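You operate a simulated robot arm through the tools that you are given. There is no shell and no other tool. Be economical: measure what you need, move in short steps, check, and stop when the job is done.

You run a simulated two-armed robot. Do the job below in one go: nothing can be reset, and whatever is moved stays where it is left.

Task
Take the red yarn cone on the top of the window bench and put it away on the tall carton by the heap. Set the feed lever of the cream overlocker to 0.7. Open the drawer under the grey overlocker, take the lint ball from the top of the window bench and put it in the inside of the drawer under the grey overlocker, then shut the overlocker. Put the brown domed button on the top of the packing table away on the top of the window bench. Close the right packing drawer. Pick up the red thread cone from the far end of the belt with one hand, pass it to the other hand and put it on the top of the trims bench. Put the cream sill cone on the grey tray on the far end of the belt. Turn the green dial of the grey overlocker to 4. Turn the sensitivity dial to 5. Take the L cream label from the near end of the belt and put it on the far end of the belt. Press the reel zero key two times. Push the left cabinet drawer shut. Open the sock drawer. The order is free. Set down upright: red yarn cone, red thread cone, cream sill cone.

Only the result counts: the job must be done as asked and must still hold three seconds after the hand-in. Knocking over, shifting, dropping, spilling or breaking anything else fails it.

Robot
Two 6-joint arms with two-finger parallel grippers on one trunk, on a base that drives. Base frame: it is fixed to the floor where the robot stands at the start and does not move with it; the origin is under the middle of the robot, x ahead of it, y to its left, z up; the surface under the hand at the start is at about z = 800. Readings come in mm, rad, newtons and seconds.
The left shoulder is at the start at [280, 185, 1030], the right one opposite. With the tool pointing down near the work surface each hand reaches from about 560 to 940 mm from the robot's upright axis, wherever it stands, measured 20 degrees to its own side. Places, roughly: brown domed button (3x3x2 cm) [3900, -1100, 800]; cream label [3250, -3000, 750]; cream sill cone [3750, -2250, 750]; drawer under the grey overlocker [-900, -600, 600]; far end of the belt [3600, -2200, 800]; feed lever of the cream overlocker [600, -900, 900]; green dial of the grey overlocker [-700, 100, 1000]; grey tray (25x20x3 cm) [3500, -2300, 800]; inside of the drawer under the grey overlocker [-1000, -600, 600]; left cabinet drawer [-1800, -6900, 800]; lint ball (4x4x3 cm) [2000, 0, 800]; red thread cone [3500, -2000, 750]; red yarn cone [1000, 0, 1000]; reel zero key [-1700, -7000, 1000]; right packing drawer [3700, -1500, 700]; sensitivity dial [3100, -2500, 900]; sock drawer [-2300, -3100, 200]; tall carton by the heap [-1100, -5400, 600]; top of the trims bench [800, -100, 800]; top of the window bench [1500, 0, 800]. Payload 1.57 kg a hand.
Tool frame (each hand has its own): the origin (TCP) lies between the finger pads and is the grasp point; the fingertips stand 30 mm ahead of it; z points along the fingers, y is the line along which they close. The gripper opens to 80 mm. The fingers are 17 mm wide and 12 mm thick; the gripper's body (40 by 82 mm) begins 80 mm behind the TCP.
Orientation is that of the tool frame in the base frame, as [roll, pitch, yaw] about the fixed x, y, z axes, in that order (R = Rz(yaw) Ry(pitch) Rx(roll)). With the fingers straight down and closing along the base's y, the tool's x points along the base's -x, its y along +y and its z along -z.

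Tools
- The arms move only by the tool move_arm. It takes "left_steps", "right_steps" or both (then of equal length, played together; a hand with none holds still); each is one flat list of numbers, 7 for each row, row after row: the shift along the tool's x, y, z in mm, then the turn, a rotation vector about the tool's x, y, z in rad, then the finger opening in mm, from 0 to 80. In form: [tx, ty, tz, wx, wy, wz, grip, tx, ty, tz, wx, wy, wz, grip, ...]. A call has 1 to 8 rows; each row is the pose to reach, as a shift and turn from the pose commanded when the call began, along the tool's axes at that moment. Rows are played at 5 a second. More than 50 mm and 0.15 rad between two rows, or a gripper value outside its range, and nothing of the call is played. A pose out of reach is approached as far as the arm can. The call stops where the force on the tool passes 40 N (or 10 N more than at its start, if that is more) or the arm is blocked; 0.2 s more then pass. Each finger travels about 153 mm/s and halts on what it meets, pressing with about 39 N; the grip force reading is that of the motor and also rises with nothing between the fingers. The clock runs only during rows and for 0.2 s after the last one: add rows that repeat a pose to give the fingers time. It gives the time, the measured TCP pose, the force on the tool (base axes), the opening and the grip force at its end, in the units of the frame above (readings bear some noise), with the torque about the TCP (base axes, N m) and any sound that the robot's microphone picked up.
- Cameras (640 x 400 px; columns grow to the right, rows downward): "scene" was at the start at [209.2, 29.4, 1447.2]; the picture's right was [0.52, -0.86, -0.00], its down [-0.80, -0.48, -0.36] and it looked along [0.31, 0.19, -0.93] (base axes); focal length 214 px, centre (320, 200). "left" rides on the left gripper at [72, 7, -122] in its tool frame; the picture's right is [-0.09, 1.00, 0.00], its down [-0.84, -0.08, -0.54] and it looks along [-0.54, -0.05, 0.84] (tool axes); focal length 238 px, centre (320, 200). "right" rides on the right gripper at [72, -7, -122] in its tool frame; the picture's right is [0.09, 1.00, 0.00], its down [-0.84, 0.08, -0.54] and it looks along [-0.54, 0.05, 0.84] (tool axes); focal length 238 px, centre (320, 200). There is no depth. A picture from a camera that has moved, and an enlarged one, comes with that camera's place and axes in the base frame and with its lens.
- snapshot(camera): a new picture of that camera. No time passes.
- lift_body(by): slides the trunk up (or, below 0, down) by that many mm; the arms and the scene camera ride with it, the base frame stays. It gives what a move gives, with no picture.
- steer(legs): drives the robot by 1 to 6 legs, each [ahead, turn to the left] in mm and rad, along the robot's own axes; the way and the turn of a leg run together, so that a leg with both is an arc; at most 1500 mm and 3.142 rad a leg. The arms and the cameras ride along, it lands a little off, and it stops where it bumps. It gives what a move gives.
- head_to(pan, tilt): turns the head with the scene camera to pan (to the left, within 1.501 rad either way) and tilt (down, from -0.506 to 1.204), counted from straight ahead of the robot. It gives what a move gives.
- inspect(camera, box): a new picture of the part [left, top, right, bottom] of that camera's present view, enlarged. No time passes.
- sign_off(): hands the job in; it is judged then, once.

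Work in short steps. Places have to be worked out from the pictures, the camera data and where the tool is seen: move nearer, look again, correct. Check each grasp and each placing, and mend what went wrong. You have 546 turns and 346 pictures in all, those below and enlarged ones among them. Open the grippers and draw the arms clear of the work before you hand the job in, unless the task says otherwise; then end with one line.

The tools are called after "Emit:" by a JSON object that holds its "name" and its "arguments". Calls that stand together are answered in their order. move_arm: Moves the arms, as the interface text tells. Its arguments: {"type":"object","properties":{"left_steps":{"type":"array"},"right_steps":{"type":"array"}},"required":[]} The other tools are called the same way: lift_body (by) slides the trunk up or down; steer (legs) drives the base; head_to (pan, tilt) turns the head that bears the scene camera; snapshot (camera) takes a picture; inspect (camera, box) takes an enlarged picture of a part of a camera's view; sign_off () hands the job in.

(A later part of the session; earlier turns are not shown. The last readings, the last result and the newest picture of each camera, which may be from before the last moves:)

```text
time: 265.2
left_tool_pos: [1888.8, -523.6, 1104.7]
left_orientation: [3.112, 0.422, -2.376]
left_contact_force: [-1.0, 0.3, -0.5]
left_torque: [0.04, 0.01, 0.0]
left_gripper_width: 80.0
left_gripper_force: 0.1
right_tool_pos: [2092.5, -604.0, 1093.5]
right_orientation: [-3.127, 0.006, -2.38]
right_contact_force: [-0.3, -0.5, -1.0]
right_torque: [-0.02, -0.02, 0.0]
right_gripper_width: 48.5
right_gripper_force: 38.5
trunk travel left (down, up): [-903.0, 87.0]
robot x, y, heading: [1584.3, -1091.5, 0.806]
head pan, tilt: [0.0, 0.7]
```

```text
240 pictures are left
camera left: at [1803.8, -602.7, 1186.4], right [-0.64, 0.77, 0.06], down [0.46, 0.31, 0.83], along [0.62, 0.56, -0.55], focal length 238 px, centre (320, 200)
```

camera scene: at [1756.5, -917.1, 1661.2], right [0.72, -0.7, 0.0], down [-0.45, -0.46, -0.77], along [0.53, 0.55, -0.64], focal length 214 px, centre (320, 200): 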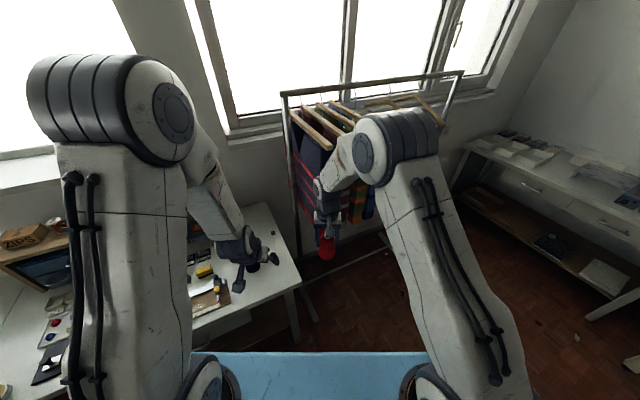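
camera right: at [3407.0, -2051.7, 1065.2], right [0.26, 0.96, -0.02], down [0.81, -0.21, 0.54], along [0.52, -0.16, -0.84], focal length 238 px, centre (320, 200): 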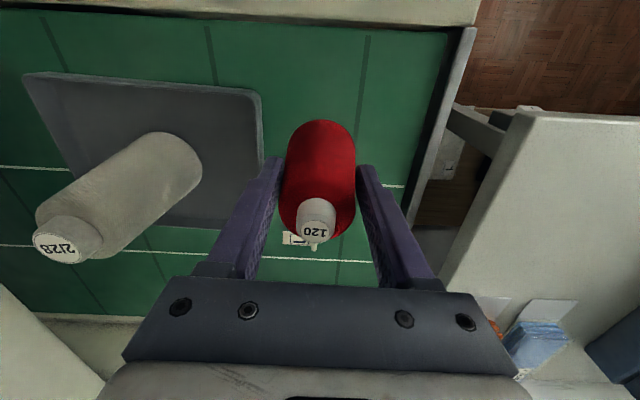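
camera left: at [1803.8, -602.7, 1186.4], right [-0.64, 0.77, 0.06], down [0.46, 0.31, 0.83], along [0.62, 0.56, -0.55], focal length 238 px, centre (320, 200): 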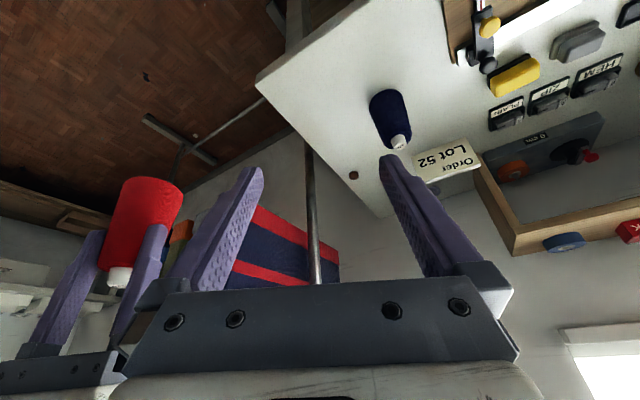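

Emit:
{"name": "move_arm", "arguments": {"left_steps": [-20, 0, 10, 0, -0.1, 0, 80, -36, 0, 30, 0, -0.2, 0, 80, -36, -20, 30, 0, -0.3, 0, 80, -36, -45, 30, 0, -0.4, 0, 80, -36, -75, 30, 0, -0.5, 0, 80, -36, -105, 30, 0, -0.57, 0, 80], "right_steps": [-20, 0, 0, 0, 0, 0, 0, -40, 0, 0, 0, 0, 0, 0, -55, 0, 0, 0, 0, 0, 0, -55, 0, 0, 0, 0, 0, 0, -55, 0, 0, 0, 0, 0, 0, -55, 0, 0, 0, 0, 0, 0]}}

Emit:
{"name": "snapshot", "arguments": {"camera": "left"}}

```text
time: 266.6
left_tool_pos: [1998.1, -564.3, 1087.7]
left_orientation: [3.092, 0.996, -2.403]
left_contact_force: [0.2, -0.6, 0.2]
left_torque: [0.03, 0.01, 0.02]
left_gripper_width: 80.1
left_gripper_force: 0.0
left hand out of reach, approached as far as the arm can: row 3, 4, 5
right_tool_pos: [2131.7, -567.7, 1093.8]
right_orientation: [-3.127, 0.006, -2.38]
right_contact_force: [0.3, -0.7, -1.1]
right_torque: [0.01, 0.04, 0.0]
right_gripper_width: 48.2
right_gripper_force: 39.0
trunk travel left (down, up): [-903.0, 87.0]
robot x, y, heading: [1584.0, -1092.6, 0.8]
head pan, tilt: [0.0, 0.7]
```

```text
239 pictures are left
camera left: at [1892.7, -659.6, 1093.9], right [-0.66, 0.74, 0.1], down [0.07, -0.07, 0.99], along [0.75, 0.67, 0.0], focal length 238 px, centre (320, 200)
```

left: 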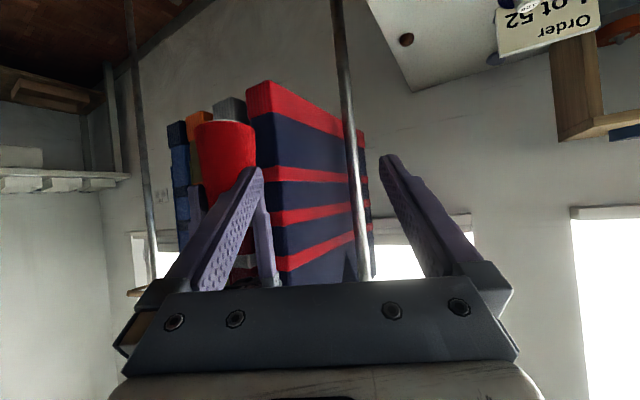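

Emit:
{"name": "move_arm", "arguments": {"left_steps": [0, -45, 0, 0, 0, 0, 80, 0, -90, 0, 0, 0, 0, 80, 0, -98, 0, 0, 0, 0, 80]}}

Emit:
{"name": "snapshot", "arguments": {"camera": "left"}}

```text
time: 267.4
left_tool_pos: [2063.0, -637.2, 1085.4]
left_orientation: [3.091, 0.995, -2.404]
left_contact_force: [-0.9, -1.2, 0.9]
left_torque: [0.0, -0.01, 0.01]
left_gripper_width: 79.9
left_gripper_force: 0.0
right_tool_pos: [2133.4, -567.8, 1093.1]
right_orientation: [-3.124, 0.005, -2.382]
right_contact_force: [0.5, -0.9, -2.0]
right_torque: [-0.03, 0.02, -0.03]
right_gripper_width: 48.3
right_gripper_force: 39.3
trunk travel left (down, up): [-903.0, 87.0]
robot x, y, heading: [1582.2, -1091.5, 0.799]
head pan, tilt: [0.0, 0.7]
```

```text
238 pictures are left
camera left: at [1958.0, -731.8, 1093.2], right [-0.66, 0.74, 0.1], down [0.07, -0.07, 0.99], along [0.75, 0.67, -0.01], focal length 238 px, centre (320, 200)
```

left: 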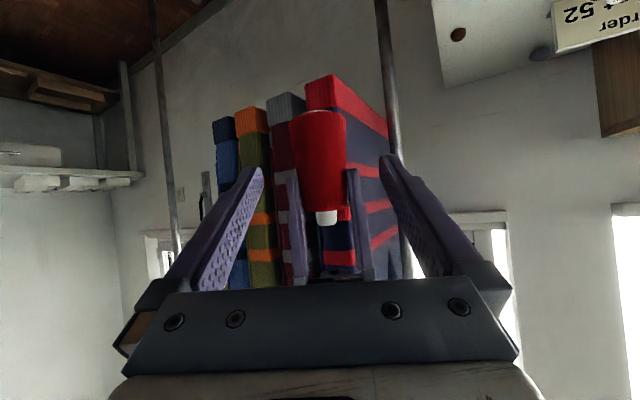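

Aligned laterally. Advance the left hand along its fingers to the lower half of the cone.

Emit:
{"name": "move_arm", "arguments": {"left_steps": [-3, -1, 30, 0, 0, 0, 80, -6, -1, 60, 0, 0, 0, 80, -9, -1, 85, 0, 0, 0, 80, -12, -1, 105, 0, 0, 0, 80]}}

Emit:
{"name": "snapshot", "arguments": {"camera": "left"}}

Emit:
{"name": "snapshot", "arguments": {"camera": "right"}}

```text
time: 268.4
left_tool_pos: [2132.0, -569.4, 1039.1]
left_orientation: [3.096, 0.999, -2.4]
left_contact_force: [0.3, 0.0, -0.2]
left_torque: [0.01, 0.03, 0.0]
left_gripper_width: 80.3
left_gripper_force: 0.1
right_tool_pos: [2136.5, -568.6, 1092.2]
right_orientation: [-3.126, 0.006, -2.389]
right_contact_force: [0.0, 0.3, -1.5]
right_torque: [-0.01, -0.03, -0.01]
right_gripper_width: 48.1
right_gripper_force: 38.9
trunk travel left (down, up): [-903.0, 87.0]
robot x, y, heading: [1586.9, -1092.6, 0.799]
head pan, tilt: [0.0, 0.7]
```

```text
237 pictures are left
camera left: at [2027.4, -663.5, 1046.4], right [-0.66, 0.74, 0.1], down [0.07, -0.07, 0.99], along [0.74, 0.67, 0.0], focal length 238 px, centre (320, 200)
```

left: 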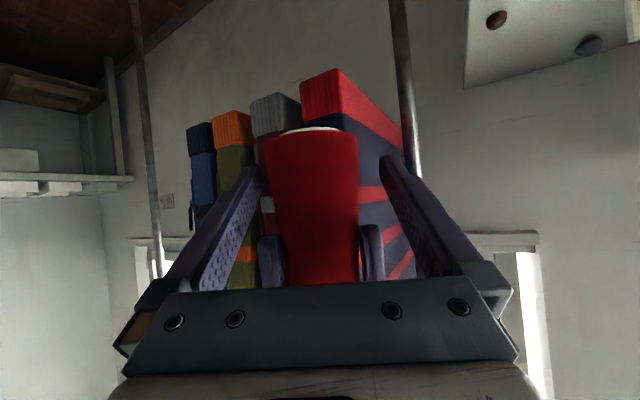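

```text
236 pictures are left
camera right: at [2085.2, -622.6, 1214.3], right [-0.75, 0.66, -0.02], down [0.55, 0.63, 0.54], along [0.37, 0.4, -0.84], focal length 238 px, centre (320, 200)
```

right: 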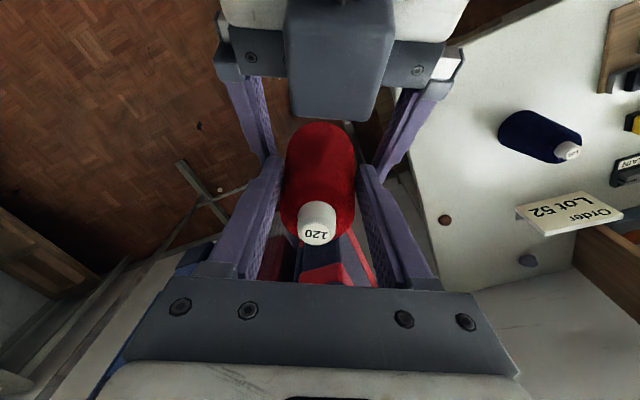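

Emit:
{"name": "move_arm", "arguments": {"left_steps": [0, -2, 0, 0, 0, 0, 66, 0, -2, 0, 0, 0, 0, 58, 0, -2, 0, 0, 0, 0, 30, 0, -2, 0, 0, 0, 0, 0]}}

```text
time: 269.4
left_tool_pos: [2134.8, -568.5, 1040.3]
left_orientation: [3.098, 1.0, -2.402]
left_contact_force: [25.8, -16.8, -2.2]
left_torque: [-0.16, 0.19, -0.4]
left_gripper_width: 56.4
left_gripper_force: 38.5
right_tool_pos: [2134.9, -566.7, 1093.9]
right_orientation: [-3.131, 0.006, -2.391]
right_contact_force: [-25.5, 16.8, 2.5]
right_torque: [1.04, 1.21, 0.35]
right_gripper_width: 48.3
right_gripper_force: 38.8
trunk travel left (down, up): [-903.0, 87.0]
robot x, y, heading: [1586.4, -1093.0, 0.803]
head pan, tilt: [0.0, 0.7]
```

Emit:
{"name": "move_arm", "arguments": {"left_steps": [0, -2, 0, 0, 0, 0, 0, 0, -2, 0, 0, 0, 0, 0, 0, -2, 0, 0, 0, 0, 0, 0, -2, 0, 0, 0, 0, 0], "right_steps": [0, 0, 0, 0, 0, 0, 0, 0, 0, 0, 0, 0, 0, 52, 0, 0, 0, 0, 0, 0, 70, 0, 0, 0, 0, 0, 0, 80]}}

Emit:
{"name": "snapshot", "arguments": {"camera": "right"}}

```text
time: 270.4
left_tool_pos: [2131.9, -569.6, 1039.3]
left_orientation: [3.092, 0.996, -2.395]
left_contact_force: [0.3, -0.2, -0.2]
left_torque: [0.0, 0.0, 0.0]
left_gripper_width: 56.7
left_gripper_force: 38.6
right_tool_pos: [2137.4, -570.2, 1092.9]
right_orientation: [-3.126, 0.004, -2.391]
right_contact_force: [-0.5, -0.4, 1.0]
right_torque: [0.01, 0.0, -0.05]
right_gripper_width: 79.8
right_gripper_force: 0.2
trunk travel left (down, up): [-903.0, 87.0]
robot x, y, heading: [1585.9, -1096.4, 0.806]
head pan, tilt: [0.0, 0.7]
```

```text
235 pictures are left
camera right: at [2086.1, -623.0, 1214.2], right [-0.75, 0.66, -0.02], down [0.55, 0.63, 0.54], along [0.37, 0.4, -0.84], focal length 238 px, centre (320, 200)
```

right: 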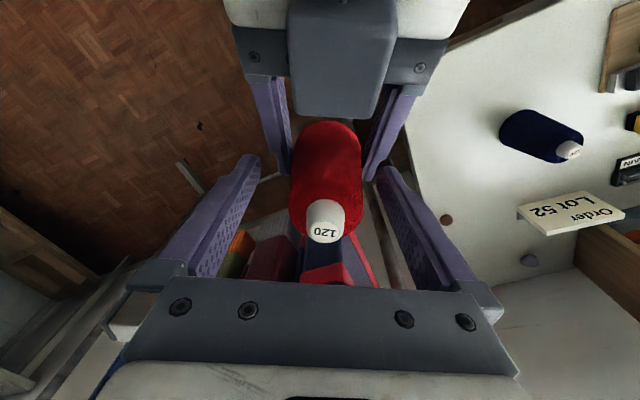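

Left holds the cone. Lift the right hand straight up off it.

Emit:
{"name": "move_arm", "arguments": {"right_steps": [0, 0, -40, 0, 0, 0, 80, 0, 0, -80, 0, 0, 0, 80, 0, 0, -125, 0, 0, 0, 80, 0, -45, -140, 0, 0, 0, 80, 20, -90, -140, 0, 0, 0, 80, 50, -125, -140, 0, 0, 0, 80, 80, -160, -140, 0, 0, 0, 80]}}

Emit:
{"name": "snapshot", "arguments": {"camera": "left"}}

```text
time: 272.0
left_tool_pos: [2134.2, -572.6, 1038.1]
left_orientation: [3.094, 0.995, -2.405]
left_contact_force: [-0.8, -1.1, -0.9]
left_torque: [-0.01, -0.03, -0.02]
left_gripper_width: 56.5
left_gripper_force: 39.2
right_tool_pos: [2182.0, -737.8, 1234.6]
right_orientation: [-3.125, 0.004, -2.381]
right_contact_force: [0.5, 0.1, -0.6]
right_torque: [-0.03, -0.03, 0.01]
right_gripper_width: 80.0
right_gripper_force: 0.1
trunk travel left (down, up): [-903.0, 87.0]
robot x, y, heading: [1582.1, -1091.2, 0.805]
head pan, tilt: [0.0, 0.7]
```

```text
234 pictures are left
camera left: at [2028.5, -667.9, 1045.7], right [-0.66, 0.74, 0.1], down [0.07, -0.07, 0.99], along [0.75, 0.67, -0.01], focal length 238 px, centre (320, 200)
```

left: 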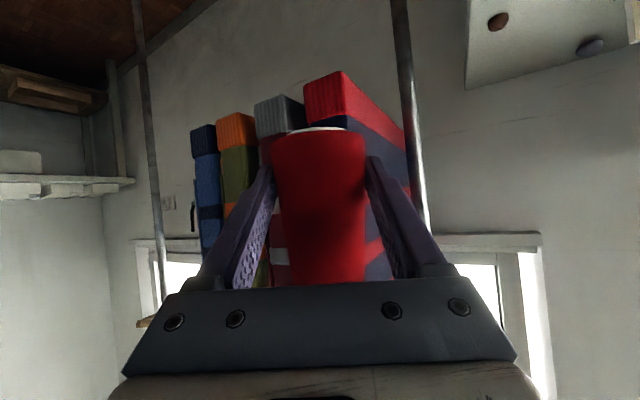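

Now go to the trims bench: free area around (933, -244). Raise, turn and approach the corner.

Emit:
{"name": "lift_body", "arguments": {"by": 80}}

Emit:
{"name": "steer", "arguments": {"legs": [[0, 1.42], [340, 0], [0, -0.3]]}}

Emit:
{"name": "head_to", "arguments": {"pan": 0.2, "tilt": 0.7}}

Emit:
{"name": "snapshot", "arguments": {"camera": "scene"}}

```text
time: 273.2
left_tool_pos: [2134.0, -572.8, 1117.8]
left_orientation: [3.092, 0.995, -2.406]
left_contact_force: [-0.3, -0.6, -1.0]
left_torque: [0.0, 0.03, 0.03]
left_gripper_width: 56.4
left_gripper_force: 39.4
right_tool_pos: [2184.3, -736.9, 1316.8]
right_orientation: [-3.127, 0.006, -2.38]
right_contact_force: [0.1, 0.2, 0.7]
right_torque: [-0.03, -0.03, 0.0]
right_gripper_width: 80.0
right_gripper_force: 0.0
trunk travel left (down, up): [-983.0, 7.0]
robot x, y, heading: [1584.9, -1094.2, 0.801]
head pan, tilt: [0.0, 0.7]
```

```text
time: 279.9
left_tool_pos: [1150.8, -101.6, 1118.5]
left_orientation: [3.092, 0.995, -1.287]
left_contact_force: [1.1, 0.3, -1.1]
left_torque: [-0.03, -0.03, -0.01]
left_gripper_width: 56.1
left_gripper_force: 39.4
right_tool_pos: [1319.5, -129.7, 1316.4]
right_orientation: [-3.126, 0.005, -1.263]
right_contact_force: [-0.3, -0.1, 0.3]
right_torque: [-0.02, -0.03, 0.01]
right_gripper_width: 79.8
right_gripper_force: 0.0
trunk travel left (down, up): [-983.0, 7.0]
robot x, y, heading: [1380.8, -823.3, 1.916]
head pan, tilt: [0.0, 0.7]
```

```text
time: 280.6
left_tool_pos: [1151.1, -101.8, 1118.1]
left_orientation: [3.094, 0.994, -1.286]
left_contact_force: [-0.8, -0.8, -2.1]
left_torque: [-0.04, -0.02, 0.0]
left_gripper_width: 56.4
left_gripper_force: 39.0
right_tool_pos: [1319.5, -128.8, 1316.3]
right_orientation: [-3.127, 0.005, -1.264]
right_contact_force: [0.0, -1.3, 0.6]
right_torque: [-0.02, 0.0, 0.0]
right_gripper_width: 80.3
right_gripper_force: 0.1
trunk travel left (down, up): [-983.0, 7.0]
robot x, y, heading: [1380.3, -825.0, 1.919]
head pan, tilt: [0.201, 0.7]
```

```text
233 pictures are left
camera scene: at [1281.0, -599.8, 1741.1], right [0.85, 0.52, 0.0], down [0.34, -0.55, -0.76], along [-0.4, 0.65, -0.64], focal length 214 px, centre (320, 200)
```

scene: 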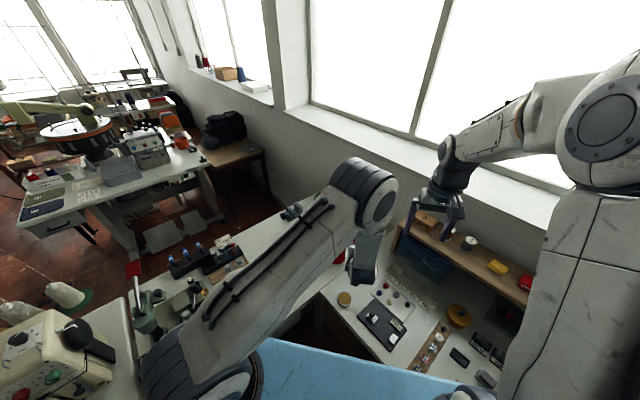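

Emit:
{"name": "move_arm", "arguments": {"left_steps": [5, 45, -8, 0, 0, 0, 0, 10, 90, -16, 0, 0, 0, 0, 16, 135, -25, 0, 0, 0, 0, 22, 180, -34, 0, 0, 0, 0, 28, 225, -43, 0, 0, 0, 0, 32, 253, -50, 0, 0, 0, 0]}}

Emit:
{"name": "head_to", "arguments": {"pan": 0.35, "tilt": 0.8}}

Emit:
{"name": "snapshot", "arguments": {"camera": "scene"}}

Emit:
{"name": "snapshot", "arguments": {"camera": "left"}}

```text
time: 282.0
left_tool_pos: [929.8, -239.9, 1123.8]
left_orientation: [3.092, 0.994, -1.285]
left_contact_force: [-0.2, 0.0, -1.0]
left_torque: [0.0, -0.01, -0.01]
left_gripper_width: 56.4
left_gripper_force: 39.3
right_tool_pos: [1318.6, -129.6, 1315.4]
right_orientation: [-3.126, 0.006, -1.264]
right_contact_force: [-0.2, -0.2, -0.6]
right_torque: [-0.01, 0.0, 0.0]
right_gripper_width: 79.9
right_gripper_force: 0.1
trunk travel left (down, up): [-983.0, 7.0]
robot x, y, heading: [1373.8, -822.6, 1.925]
head pan, tilt: [0.201, 0.7]
```

```text
time: 282.7
left_tool_pos: [930.9, -239.5, 1123.9]
left_orientation: [3.093, 0.996, -1.286]
left_contact_force: [-0.5, 0.0, -1.6]
left_torque: [0.02, -0.03, -0.02]
left_gripper_width: 56.4
left_gripper_force: 38.6
right_tool_pos: [1319.0, -128.8, 1316.0]
right_orientation: [-3.125, 0.005, -1.263]
right_contact_force: [0.4, -0.4, 0.6]
right_torque: [0.01, -0.05, 0.0]
right_gripper_width: 80.1
right_gripper_force: 0.2
trunk travel left (down, up): [-983.0, 7.0]
robot x, y, heading: [1377.3, -824.5, 1.921]
head pan, tilt: [0.351, 0.799]
```

```text
232 pictures are left
camera scene: at [1273.4, -610.5, 1732.9], right [0.77, 0.64, 0.0], down [0.46, -0.55, -0.7], along [-0.45, 0.53, -0.72], focal length 214 px, centre (320, 200)
```

scene: 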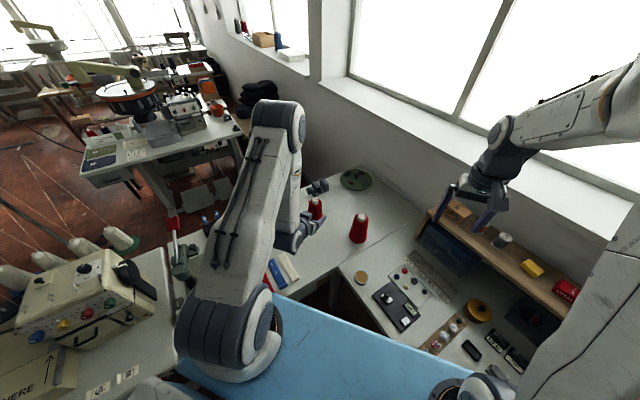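

```text
231 pictures are left
camera left: at [970.1, -376.3, 1131.0], right [-0.96, -0.27, 0.1], down [0.1, 0.03, 0.99], along [-0.27, 0.96, -0.01], focal length 238 px, centre (320, 200)
```

left: 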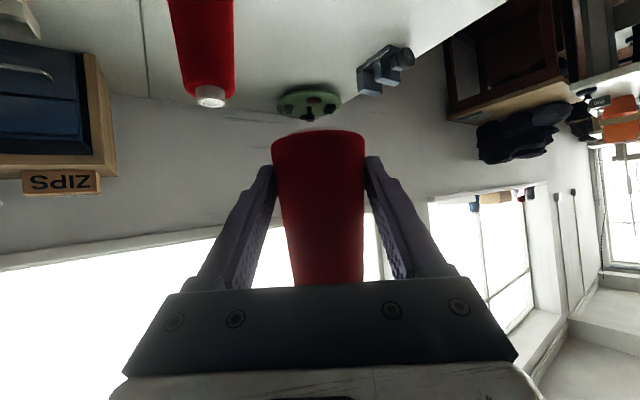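

Spot is clear. Shift slightly forward, then lower the trunk most of the way.

Emit:
{"name": "move_arm", "arguments": {"left_steps": [-10, 0, 16, 0, 0, 0, 0, -20, 0, 32, 0, 0, 0, 0]}}

Emit:
{"name": "lift_body", "arguments": {"by": -250}}

Emit:
{"name": "head_to", "arguments": {"pan": 0.3, "tilt": 0.8}}

Emit:
{"name": "inspect", "arguments": {"camera": "scene", "box": [200, 130, 440, 280]}}

Emit:
{"name": "snapshot", "arguments": {"camera": "left"}}

```text
time: 283.3
left_tool_pos: [919.8, -202.5, 1125.4]
left_orientation: [3.094, 0.991, -1.285]
left_contact_force: [-0.2, -0.5, -1.0]
left_torque: [-0.01, -0.01, -0.02]
left_gripper_width: 56.5
left_gripper_force: 38.8
right_tool_pos: [1318.8, -130.0, 1316.7]
right_orientation: [-3.126, 0.006, -1.262]
right_contact_force: [0.0, -0.2, -0.3]
right_torque: [-0.02, -0.01, -0.01]
right_gripper_width: 80.1
right_gripper_force: 0.1
trunk travel left (down, up): [-983.0, 7.0]
robot x, y, heading: [1377.2, -825.1, 1.917]
head pan, tilt: [0.351, 0.799]
```

```text
time: 285.9
left_tool_pos: [920.1, -203.3, 875.4]
left_orientation: [3.094, 0.995, -1.286]
left_contact_force: [-0.5, 0.2, -2.3]
left_torque: [-0.01, -0.06, 0.01]
left_gripper_width: 56.0
left_gripper_force: 38.6
right_tool_pos: [1319.3, -129.6, 1065.3]
right_orientation: [-3.128, 0.005, -1.262]
right_contact_force: [0.4, -0.7, -0.3]
right_torque: [0.03, -0.02, 0.01]
right_gripper_width: 80.0
right_gripper_force: 0.1
trunk travel left (down, up): [-733.0, 257.0]
robot x, y, heading: [1381.7, -826.2, 1.916]
head pan, tilt: [0.351, 0.799]
```

```text
time: 286.5
left_tool_pos: [920.1, -203.1, 874.7]
left_orientation: [3.092, 0.995, -1.286]
left_contact_force: [0.8, -0.2, -1.6]
left_torque: [0.0, 0.0, -0.01]
left_gripper_width: 56.4
left_gripper_force: 39.0
right_tool_pos: [1318.7, -130.0, 1065.5]
right_orientation: [-3.127, 0.006, -1.263]
right_contact_force: [-0.3, -0.3, -0.4]
right_torque: [0.01, 0.0, 0.0]
right_gripper_width: 80.2
right_gripper_force: 0.0
trunk travel left (down, up): [-733.0, 257.0]
robot x, y, heading: [1376.9, -824.2, 1.921]
head pan, tilt: [0.3, 0.799]
```

```text
2.67 times, centred on (320, 205) of scene
camera zoom: at [1276.6, -608.0, 1482.9], right [0.8, 0.6, 0.0], down [0.43, -0.57, -0.7], along [-0.42, 0.56, -0.72], focal length 572 px, centre (320, 187)
```

zoom: 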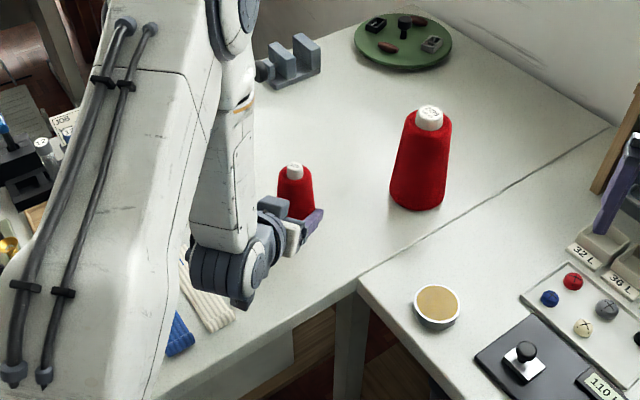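

```text
229 pictures are left
camera left: at [958.3, -339.8, 882.1], right [-0.96, -0.27, 0.1], down [0.1, 0.03, 0.99], along [-0.27, 0.96, -0.01], focal length 238 px, centre (320, 200)
```

left: 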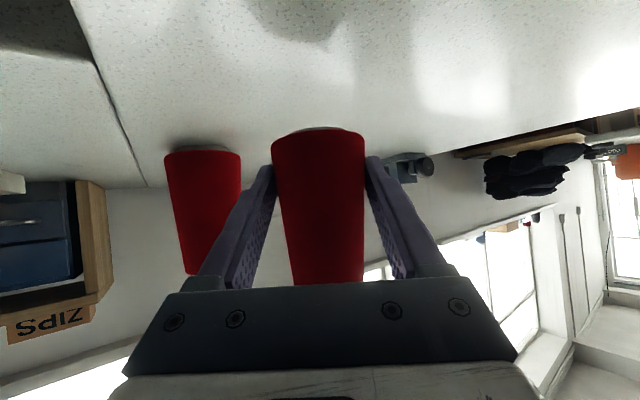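

I'll place it a bit deeper on the trims bench, near (830, -155), clear of the labels and vise.

Emit:
{"name": "move_arm", "arguments": {"left_steps": [-11, 25, 17, 0, 0, 0, 0, -22, 50, 34, 0, 0, 0, 0, -32, 75, 50, 0, 0, 0, 0]}}

Emit:
{"name": "snapshot", "arguments": {"camera": "left"}}

Emit:
{"name": "inspect", "arguments": {"camera": "scene", "box": [200, 130, 440, 280]}}

```text
time: 287.3
left_tool_pos: [829.9, -173.3, 878.5]
left_orientation: [3.092, 0.995, -1.288]
left_contact_force: [0.4, -0.7, -1.3]
left_torque: [-0.01, -0.03, -0.03]
left_gripper_width: 56.4
left_gripper_force: 38.6
right_tool_pos: [1319.6, -128.5, 1064.9]
right_orientation: [-3.127, 0.006, -1.264]
right_contact_force: [-0.2, 0.0, -0.4]
right_torque: [0.03, 0.01, -0.02]
right_gripper_width: 80.0
right_gripper_force: 0.1
trunk travel left (down, up): [-733.0, 257.0]
robot x, y, heading: [1379.9, -824.5, 1.915]
head pan, tilt: [0.3, 0.799]
```

```text
228 pictures are left
camera left: at [868.9, -309.5, 885.4], right [-0.96, -0.27, 0.1], down [0.1, 0.03, 0.99], along [-0.27, 0.96, -0.01], focal length 238 px, centre (320, 200)
```

left: 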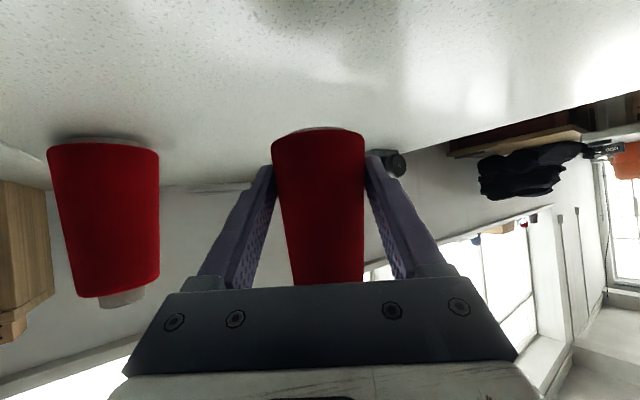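

```text
2.67 times, centred on (320, 205) of scene
camera zoom: at [1276.7, -608.0, 1482.9], right [0.8, 0.6, 0.0], down [0.43, -0.57, -0.7], along [-0.42, 0.56, -0.72], focal length 572 px, centre (320, 187)
```

zoom: 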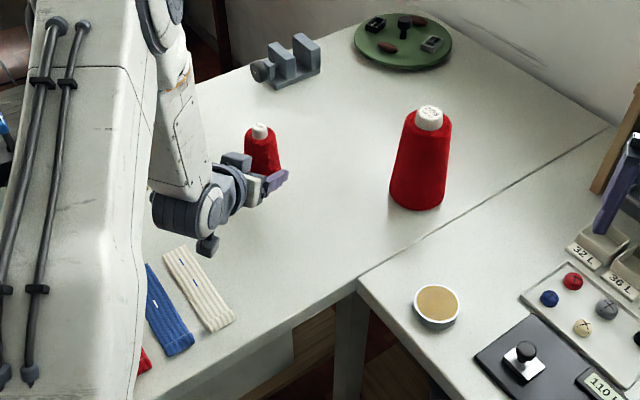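

Emit:
{"name": "move_arm", "arguments": {"left_steps": [17, 0, 11, 0, 0, 0, 0, 29, 0, 19, 0, 0, 0, 0, 34, 0, 22, 0, 0, 0, 0]}}

Emit:
{"name": "snapshot", "arguments": {"camera": "left"}}

```text
time: 288.1
left_tool_pos: [828.7, -173.8, 836.4]
left_orientation: [3.092, 0.994, -1.286]
left_contact_force: [-0.4, 0.2, -1.9]
left_torque: [0.0, -0.04, 0.01]
left_gripper_width: 56.0
left_gripper_force: 39.7
right_tool_pos: [1318.8, -129.4, 1065.4]
right_orientation: [-3.127, 0.006, -1.262]
right_contact_force: [0.2, 0.9, -0.3]
right_torque: [0.01, 0.01, 0.01]
right_gripper_width: 79.9
right_gripper_force: 0.0
trunk travel left (down, up): [-733.0, 257.0]
robot x, y, heading: [1376.7, -823.4, 1.916]
head pan, tilt: [0.3, 0.799]
```

```text
226 pictures are left
camera left: at [867.4, -309.3, 844.9], right [-0.96, -0.27, 0.1], down [0.1, 0.03, 0.99], along [-0.27, 0.96, -0.01], focal length 238 px, centre (320, 200)
```

left: 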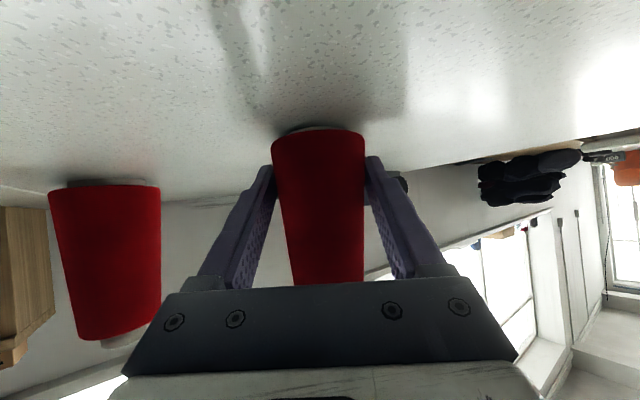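

Emit:
{"name": "move_arm", "arguments": {"left_steps": [1.7, 0, 1.1, 0, 0, 0, 0, 3.4, 0, 2.2, 0, 0, 0, 0, 5, 0, 3.2, 0, 0, 0, 0]}}

```text
time: 289.1
left_tool_pos: [826.4, -168.8, 837.0]
left_orientation: [3.086, 1.012, -1.291]
left_contact_force: [0.0, 2.0, 8.7]
left_torque: [0.15, -0.1, 0.02]
left_gripper_width: 56.3
left_gripper_force: 38.9
right_tool_pos: [1319.7, -130.0, 1065.2]
right_orientation: [-3.126, 0.006, -1.262]
right_contact_force: [-0.2, -1.0, 0.1]
right_torque: [0.0, 0.03, -0.01]
right_gripper_width: 80.1
right_gripper_force: 0.1
trunk travel left (down, up): [-733.0, 257.0]
robot x, y, heading: [1378.4, -823.7, 1.917]
head pan, tilt: [0.3, 0.799]
stopped in row 3 (left hand): the force on the tool passed its limit at 40 N (the readings are from after the stop); the commanded pose is now the measured one
```

Emit:
{"name": "move_arm", "arguments": {"left_steps": [-0.8, 0, -0.5, 0, 0, 0, 0, -0.8, 0, -0.5, 0, 0, 0, 60, -0.8, 0, -0.5, 0, 0, 0, 72, -0.8, 0, -0.5, 0, 0, 0, 80]}}

Emit:
{"name": "move_arm", "arguments": {"left_steps": [0, 0, -30, 0, 0, 0, 80, 0, 0, -65, 0, 0, 0, 80, 0, 0, -105, 0, 0, 0, 80]}}

Emit:
{"name": "snapshot", "arguments": {"camera": "left"}}

```text
time: 290.1
left_tool_pos: [827.0, -170.7, 835.5]
left_orientation: [3.089, 1.005, -1.289]
left_contact_force: [0.1, 0.0, 0.6]
left_torque: [0.01, -0.01, -0.01]
left_gripper_width: 79.9
left_gripper_force: 0.2
right_tool_pos: [1318.8, -129.2, 1065.5]
right_orientation: [-3.127, 0.005, -1.263]
right_contact_force: [0.6, 0.2, 0.3]
right_torque: [0.0, -0.01, 0.01]
right_gripper_width: 80.3
right_gripper_force: 0.1
trunk travel left (down, up): [-733.0, 257.0]
robot x, y, heading: [1377.8, -824.4, 1.914]
head pan, tilt: [0.3, 0.799]
```

```text
time: 290.9
left_tool_pos: [857.6, -253.9, 890.1]
left_orientation: [3.088, 1.004, -1.289]
left_contact_force: [0.0, -0.3, 0.7]
left_torque: [-0.02, -0.01, 0.02]
left_gripper_width: 80.2
left_gripper_force: 0.1
right_tool_pos: [1320.0, -130.0, 1064.9]
right_orientation: [-3.126, 0.007, -1.263]
right_contact_force: [0.9, 0.9, -0.5]
right_torque: [-0.02, 0.01, 0.02]
right_gripper_width: 79.8
right_gripper_force: 0.0
trunk travel left (down, up): [-733.0, 257.0]
robot x, y, heading: [1378.7, -825.8, 1.921]
head pan, tilt: [0.3, 0.799]
```

```text
225 pictures are left
camera left: at [897.2, -391.1, 896.3], right [-0.96, -0.27, 0.11], down [0.1, 0.02, 0.99], along [-0.27, 0.96, 0.0], focal length 238 px, centre (320, 200)
```

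left: 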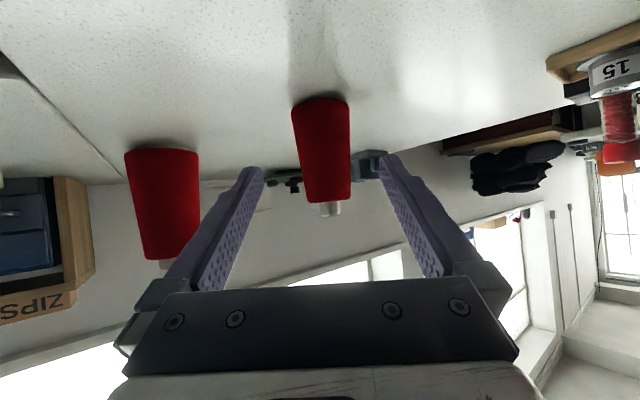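

The red thread cone stands on the trims bench. Raise, restore the left hand to pointing down, and turn to face the cream overlocker.

Emit:
{"name": "lift_body", "arguments": {"by": 250}}

Emit:
{"name": "move_arm", "arguments": {"left_steps": [0, 0, 0, 0, 0.12, 0, 80, 0, 0, 0, 0, 0.24, 0, 80, 0, 0, 0, 0, 0.36, 0, 80, 0, 0, 0, 0, 0.48, 0, 80, 0, 0, 0, 0, 0.6, 0, 80, 0, 0, 0, 0, 0.72, 0, 80, 0, 0, 0, 0, 0.84, 0, 80, 0, 0, 0, 0, 0.98, 0, 80]}}

Emit:
{"name": "steer", "arguments": {"legs": [[0, 0.9]]}}

Emit:
{"name": "head_to", "arguments": {"pan": 0.4, "tilt": 0.7}}

Emit:
{"name": "snapshot", "arguments": {"camera": "scene"}}

Emit:
{"name": "snapshot", "arguments": {"camera": "left"}}

```text
time: 293.4
left_tool_pos: [857.1, -254.7, 1140.3]
left_orientation: [3.091, 1.007, -1.288]
left_contact_force: [0.7, -0.5, -0.6]
left_torque: [-0.01, 0.0, -0.05]
left_gripper_width: 80.1
left_gripper_force: 0.1
right_tool_pos: [1319.7, -130.2, 1314.9]
right_orientation: [-3.125, 0.005, -1.262]
right_contact_force: [0.7, -0.1, 0.1]
right_torque: [0.03, -0.03, -0.02]
right_gripper_width: 79.9
right_gripper_force: 0.1
trunk travel left (down, up): [-983.0, 7.0]
robot x, y, heading: [1378.9, -823.6, 1.911]
head pan, tilt: [0.3, 0.799]
```

```text
time: 295.2
left_tool_pos: [857.3, -243.2, 1138.9]
left_orientation: [-3.141, 0.354, -1.255]
left_contact_force: [0.5, 0.9, 0.0]
left_torque: [-0.02, 0.0, 0.0]
left_gripper_width: 80.0
left_gripper_force: 0.1
left hand out of reach, approached as far as the arm can: row 6, 7, 8
right_tool_pos: [1318.6, -128.3, 1315.5]
right_orientation: [-3.126, 0.005, -1.262]
right_contact_force: [0.0, -0.2, -1.3]
right_torque: [-0.01, -0.01, -0.01]
right_gripper_width: 79.9
right_gripper_force: 0.1
trunk travel left (down, up): [-983.0, 7.0]
robot x, y, heading: [1377.0, -826.9, 1.923]
head pan, tilt: [0.3, 0.799]
```

```text
time: 297.9
left_tool_pos: [599.2, -865.5, 1139.6]
left_orientation: [-3.138, 0.354, -0.365]
left_contact_force: [0.3, -0.5, 0.4]
left_torque: [0.02, 0.01, -0.02]
left_gripper_width: 80.2
left_gripper_force: 0.1
right_tool_pos: [801.1, -434.6, 1315.4]
right_orientation: [-3.126, 0.006, -0.37]
right_contact_force: [-0.7, -0.4, -0.2]
right_torque: [0.0, 0.01, 0.0]
right_gripper_width: 80.1
right_gripper_force: 0.0
trunk travel left (down, up): [-983.0, 7.0]
robot x, y, heading: [1376.5, -822.3, 2.813]
head pan, tilt: [0.3, 0.799]
```

```text
time: 298.6
left_tool_pos: [599.6, -863.7, 1138.5]
left_orientation: [-3.141, 0.354, -0.365]
left_contact_force: [0.7, -0.1, -0.5]
left_torque: [0.02, 0.01, 0.04]
left_gripper_width: 79.9
left_gripper_force: 0.0
right_tool_pos: [801.6, -434.7, 1314.9]
right_orientation: [-3.127, 0.006, -0.37]
right_contact_force: [0.4, -0.3, -0.5]
right_torque: [-0.02, 0.01, -0.01]
right_gripper_width: 80.3
right_gripper_force: 0.1
trunk travel left (down, up): [-983.0, 7.0]
robot x, y, heading: [1379.7, -823.6, 2.813]
head pan, tilt: [0.4, 0.7]
```

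```text
224 pictures are left
camera scene: at [1143.5, -777.2, 1741.1], right [-0.07, 1.0, 0.0], down [0.64, 0.04, -0.76], along [-0.76, -0.05, -0.64], focal length 214 px, centre (320, 200)
```

scene: 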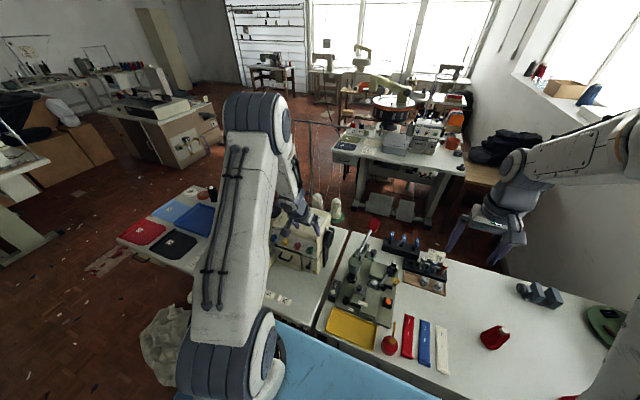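

```text
223 pictures are left
camera left: at [699.4, -911.1, 1229.3], right [-0.44, -0.9, 0.03], down [-0.53, 0.28, 0.8], along [-0.73, 0.33, -0.6], focal length 238 px, centre (320, 200)
```

left: 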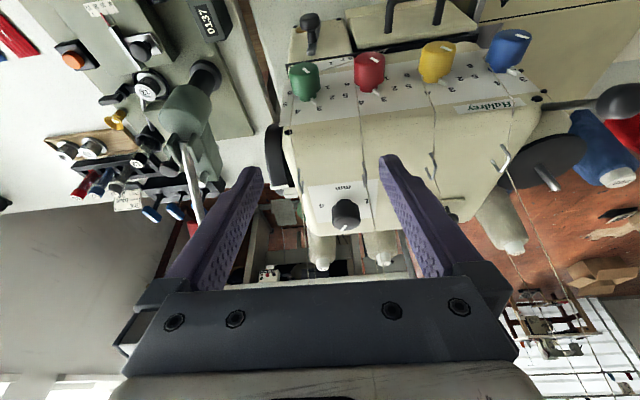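

Emit:
{"name": "move_arm", "arguments": {"left_steps": [45, 0, -16, 0, 0, 0, 80, 90, 0, -32, 0, 0, 0, 80, 132, 0, -48, 0, 0, 0, 80]}}

Emit:
{"name": "snapshot", "arguments": {"camera": "left"}}

Emit:
{"name": "inspect", "arguments": {"camera": "scene", "box": [220, 170, 380, 310]}}

```text
time: 299.4
left_tool_pos: [731.1, -914.8, 1138.7]
left_orientation: [-3.139, 0.353, -0.364]
left_contact_force: [0.6, 0.7, -0.1]
left_torque: [0.0, 0.02, -0.01]
left_gripper_width: 80.1
left_gripper_force: 0.0
right_tool_pos: [800.2, -433.7, 1315.5]
right_orientation: [-3.125, 0.005, -0.372]
right_contact_force: [0.0, 0.1, -0.1]
right_torque: [-0.02, -0.03, 0.02]
right_gripper_width: 80.1
right_gripper_force: 0.0
trunk travel left (down, up): [-983.0, 7.0]
robot x, y, heading: [1376.0, -821.7, 2.817]
head pan, tilt: [0.4, 0.7]
```

```text
222 pictures are left
camera left: at [831.0, -960.4, 1227.8], right [-0.43, -0.9, 0.03], down [-0.53, 0.28, 0.8], along [-0.73, 0.33, -0.6], focal length 238 px, centre (320, 200)
```

left: 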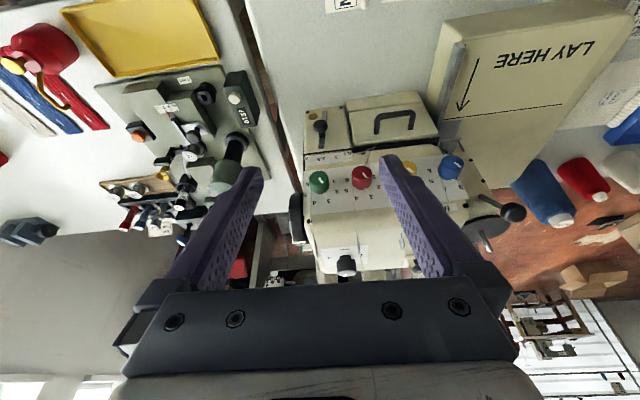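

```text
2.86 times, centred on (300, 240) of scene
camera zoom: at [1143.4, -777.2, 1741.1], right [-0.07, 1.0, 0.0], down [0.64, 0.04, -0.76], along [-0.76, -0.05, -0.64], focal length 613 px, centre (377, 86)
```

zoom: 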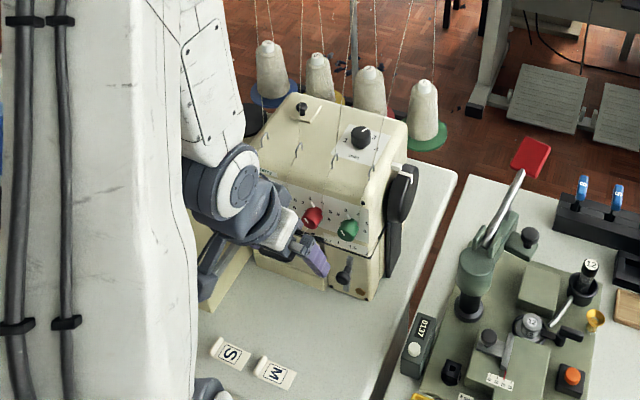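

Emit:
{"name": "inspect", "arguments": {"camera": "left", "box": [290, 90, 380, 170]}}

```text
5.00 times, centred on (335, 130) of left
camera zoom: at [831.0, -960.4, 1227.8], right [-0.43, -0.9, 0.03], down [-0.53, 0.28, 0.8], along [-0.73, 0.33, -0.6], focal length 1192 px, centre (245, 550)
```

zoom: 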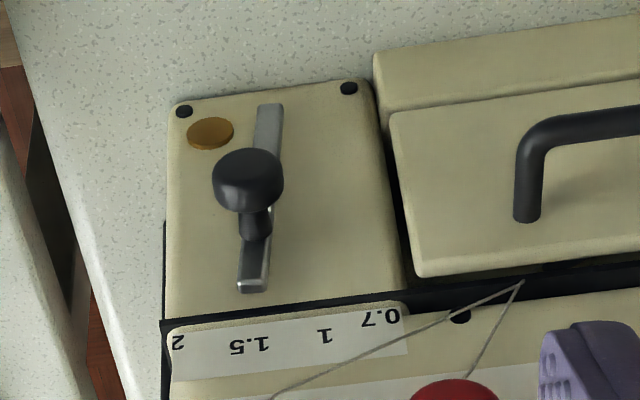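

The feed lever knob is at about (605, -867, 899), pointer now at 1.5; it must go about 22 mm to my left for 0.7. Back off a little, pitch the left hand forward and lower.

Emit:
{"name": "steer", "arguments": {"legs": [[-60, 0]]}}

Emit:
{"name": "move_arm", "arguments": {"left_steps": [-20, 0, 8, 0, -0.13, 0, 80, -40, 0, 15, 0, -0.26, 0, 70, -60, 0, 22, 0, -0.39, 0, 60, -80, 0, 30, 0, -0.52, 0, 55, -103, 0, 38, 0, -0.65, 0, 55]}}

Emit:
{"name": "lift_body", "arguments": {"by": -150}}

Emit:
{"name": "snapshot", "arguments": {"camera": "left"}}

```text
time: 300.4
left_tool_pos: [788.9, -934.8, 1137.4]
left_orientation: [-3.139, 0.354, -0.366]
left_contact_force: [0.7, 0.5, -0.4]
left_torque: [0.0, -0.01, 0.0]
left_gripper_width: 80.1
left_gripper_force: 0.0
right_tool_pos: [859.5, -454.2, 1315.7]
right_orientation: [-3.125, 0.004, -0.37]
right_contact_force: [-0.4, 0.0, 0.8]
right_torque: [0.02, 0.01, 0.03]
right_gripper_width: 80.1
right_gripper_force: 0.0
trunk travel left (down, up): [-983.0, 7.0]
robot x, y, heading: [1434.9, -843.0, 2.812]
head pan, tilt: [0.4, 0.7]
```

```text
time: 301.6
left_tool_pos: [685.7, -893.3, 1138.4]
left_orientation: [-3.14, 1.009, -0.365]
left_contact_force: [0.4, 0.9, 0.2]
left_torque: [0.02, 0.0, 0.03]
left_gripper_width: 55.0
left_gripper_force: 0.1
right_tool_pos: [859.3, -454.3, 1316.9]
right_orientation: [-3.125, 0.005, -0.368]
right_contact_force: [0.3, 0.0, -0.2]
right_torque: [0.01, 0.01, 0.0]
right_gripper_width: 79.9
right_gripper_force: 0.1
trunk travel left (down, up): [-983.0, 7.0]
robot x, y, heading: [1434.1, -844.0, 2.81]
head pan, tilt: [0.4, 0.7]
```

```text
time: 303.3
left_tool_pos: [686.0, -893.7, 987.2]
left_orientation: [-3.14, 1.003, -0.364]
left_contact_force: [0.9, 0.1, 0.0]
left_torque: [0.0, 0.0, -0.01]
left_gripper_width: 55.0
left_gripper_force: 0.1
right_tool_pos: [859.5, -453.7, 1166.3]
right_orientation: [-3.126, 0.005, -0.369]
right_contact_force: [0.3, 0.6, -1.1]
right_torque: [0.02, 0.0, 0.01]
right_gripper_width: 80.2
right_gripper_force: 0.1
trunk travel left (down, up): [-833.0, 157.0]
robot x, y, heading: [1434.1, -844.9, 2.81]
head pan, tilt: [0.4, 0.7]
```

```text
219 pictures are left
camera left: at [816.0, -951.1, 993.3], right [-0.4, -0.91, 0.08], down [0.03, 0.07, 1.0], along [-0.92, 0.4, 0.0], focal length 238 px, centre (320, 200)
```

left: 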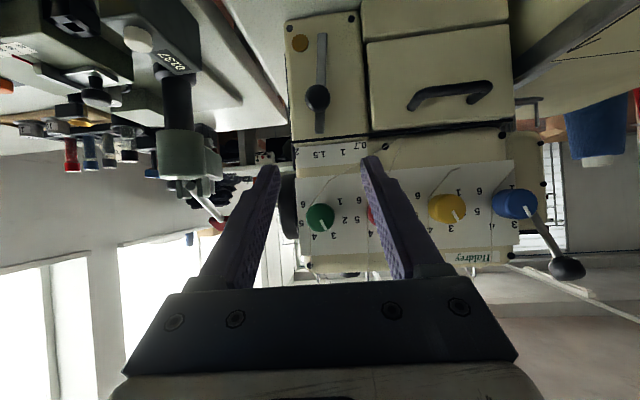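

Emit:
{"name": "inspect", "arguments": {"camera": "left", "box": [270, 10, 390, 170]}}

```text
2.50 times, centred on (330, 90) of left
camera zoom: at [816.0, -951.1, 993.3], right [-0.4, -0.91, 0.08], down [0.03, 0.07, 1.0], along [-0.92, 0.4, 0.0], focal length 596 px, centre (295, 475)
```

zoom: 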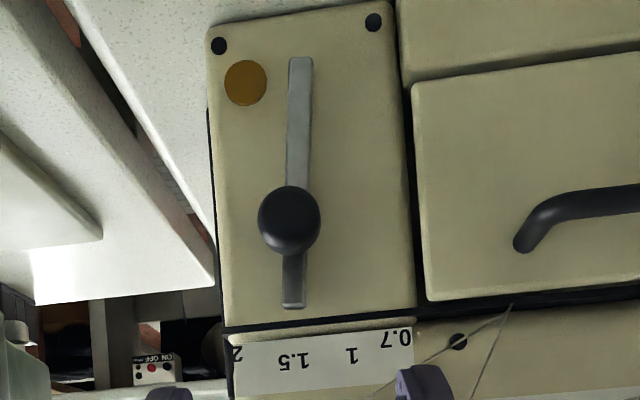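

Emit:
{"name": "move_arm", "arguments": {"left_steps": [16, 1, 10, 0, 0, 0, 55, 31, 3, 25, 0, 0, 0, 55, 31, 3, 55, 0, 0, 0, 55, 31, 3, 80, 0, 0, 0, 55]}}

Emit:
{"name": "snapshot", "arguments": {"camera": "left"}}

```text
time: 304.3
left_tool_pos: [637.3, -878.8, 919.1]
left_orientation: [-3.139, 1.003, -0.362]
left_contact_force: [0.4, -0.2, 0.7]
left_torque: [-0.01, -0.01, -0.01]
left_gripper_width: 55.0
left_gripper_force: 0.2
right_tool_pos: [858.6, -454.4, 1166.8]
right_orientation: [-3.125, 0.005, -0.372]
right_contact_force: [0.0, 0.1, 0.4]
right_torque: [0.0, -0.01, 0.0]
right_gripper_width: 79.9
right_gripper_force: 0.1
trunk travel left (down, up): [-833.0, 157.0]
robot x, y, heading: [1436.1, -844.4, 2.816]
head pan, tilt: [0.4, 0.7]
```

```text
217 pictures are left
camera left: at [768.0, -936.0, 924.7], right [-0.4, -0.91, 0.08], down [0.03, 0.07, 1.0], along [-0.92, 0.4, 0.0], focal length 238 px, centre (320, 200)
```

left: 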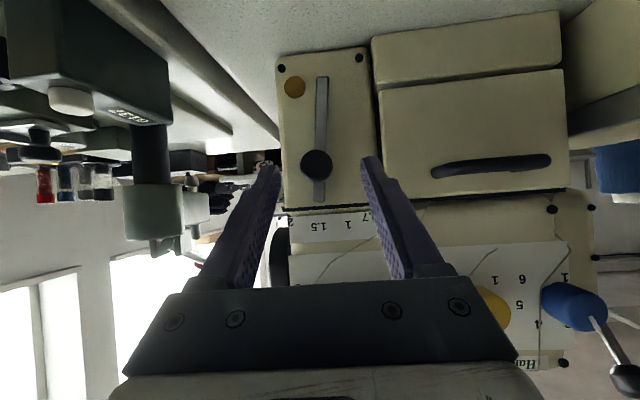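

Emit:
{"name": "move_arm", "arguments": {"left_steps": [0, -1, 12, 0, 0, 0, 55, 0, -1, 22, 0, 0, 0, 55, 0, -1, 22, 0, 0, 0, 35, 0, -1, 22, 0, 0, 0, 15, 0, -1, 22, 0, 0, 0, 15]}}

Emit:
{"name": "snapshot", "arguments": {"camera": "left"}}

```text
time: 305.5
left_tool_pos: [621.3, -870.5, 908.1]
left_orientation: [-3.141, 1.004, -0.362]
left_contact_force: [-0.2, 0.3, 1.5]
left_torque: [-0.04, 0.04, -0.03]
left_gripper_width: 22.0
left_gripper_force: 35.2
right_tool_pos: [859.2, -453.9, 1165.8]
right_orientation: [-3.126, 0.006, -0.371]
right_contact_force: [0.6, 0.2, 0.1]
right_torque: [0.0, 0.05, 0.01]
right_gripper_width: 80.0
right_gripper_force: 0.0
trunk travel left (down, up): [-833.0, 157.0]
robot x, y, heading: [1442.6, -842.2, 2.814]
head pan, tilt: [0.4, 0.7]
```

```text
216 pictures are left
camera left: at [750.9, -927.6, 913.2], right [-0.4, -0.91, 0.08], down [0.04, 0.07, 1.0], along [-0.92, 0.4, 0.0], focal length 238 px, centre (320, 200)
```

left: 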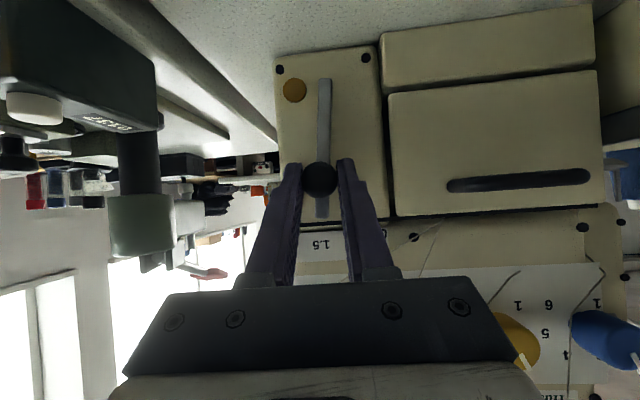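

Emit:
{"name": "move_arm", "arguments": {"left_steps": [-0.3, 6, 0, 0, 0, 0, 15, -0.3, 12, 0, 0, 0, 0, 15, 0.5, 18, 0.3, 0, 0, 0, 15, 1.2, 23, 0.6, 0, 0, 0, 15]}}

Emit:
{"name": "inspect", "arguments": {"camera": "left", "box": [250, 60, 410, 270]}}

```text
time: 306.5
left_tool_pos: [613.7, -892.1, 904.9]
left_orientation: [-3.136, 1.002, -0.365]
left_contact_force: [6.7, 2.5, 1.2]
left_torque: [0.37, 0.16, -0.1]
left_gripper_width: 22.3
left_gripper_force: 34.7
right_tool_pos: [859.3, -455.6, 1165.1]
right_orientation: [-3.127, 0.006, -0.369]
right_contact_force: [-0.3, -0.4, 0.1]
right_torque: [-0.01, -0.02, -0.03]
right_gripper_width: 80.1
right_gripper_force: 0.0
trunk travel left (down, up): [-833.0, 157.0]
robot x, y, heading: [1434.0, -843.2, 2.808]
head pan, tilt: [0.4, 0.7]
```

```text
1.90 times, centred on (330, 165) of left
camera zoom: at [743.7, -949.1, 910.7], right [-0.4, -0.91, 0.08], down [0.03, 0.07, 1.0], along [-0.92, 0.4, 0.0], focal length 454 px, centre (301, 267)
```

zoom: 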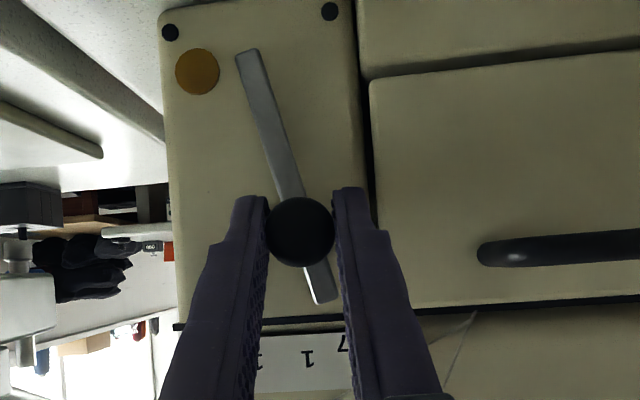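

Emit:
{"name": "move_arm", "arguments": {"left_steps": [0, 0, 0, 0, 0, 0, 40, 0, 0, 0, 0, 0, 0, 55, 0, 0, -30, 0, 0, 0, 55, 0, 0, -70, 0, 0, 0, 70, 0, 0, -100, 0, 0, 0, 80]}}

Emit:
{"name": "inspect", "arguments": {"camera": "left", "box": [240, 20, 400, 180]}}

```text
time: 307.5
left_tool_pos: [653.9, -896.5, 927.0]
left_orientation: [-3.129, 0.99, -0.378]
left_contact_force: [7.8, 17.3, 2.0]
left_torque: [0.04, 0.03, -0.49]
left_gripper_width: 53.4
left_gripper_force: 0.0
right_tool_pos: [860.9, -453.2, 1165.4]
right_orientation: [-3.127, 0.005, -0.374]
right_contact_force: [0.3, -0.6, -1.4]
right_torque: [0.0, -0.01, 0.02]
right_gripper_width: 79.8
right_gripper_force: 0.1
trunk travel left (down, up): [-833.0, 157.0]
robot x, y, heading: [1437.9, -842.5, 2.811]
head pan, tilt: [0.4, 0.7]
stopped in row 4 (left hand): the force on the tool passed its limit at 46 N (the readings are from after the stop); the commanded pose is now the measured one
```

```text
2.50 times, centred on (320, 100) of left
camera zoom: at [782.8, -956.3, 934.4], right [-0.43, -0.9, 0.07], down [0.02, 0.07, 1.0], along [-0.9, 0.43, -0.01], focal length 596 px, centre (320, 450)
```

zoom: 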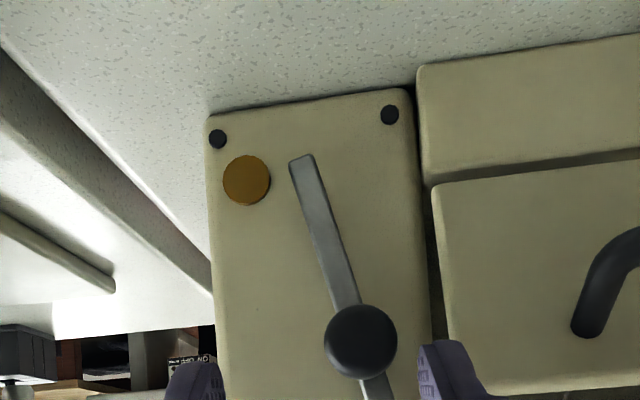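

Emit:
{"name": "snapshot", "arguments": {"camera": "left"}}

```text
213 pictures are left
camera left: at [782.8, -956.3, 934.4], right [-0.43, -0.9, 0.07], down [0.02, 0.07, 1.0], along [-0.9, 0.43, -0.01], focal length 238 px, centre (320, 200)
```

left: 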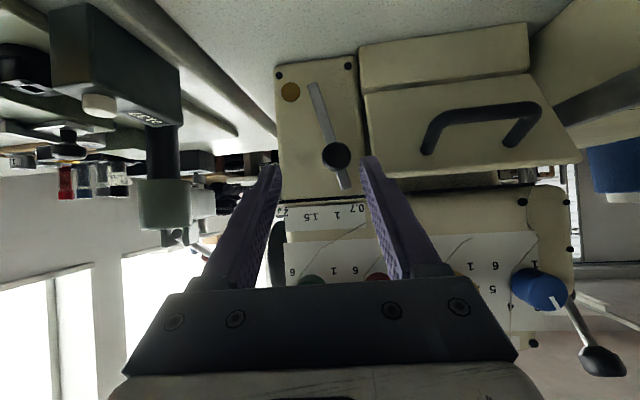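

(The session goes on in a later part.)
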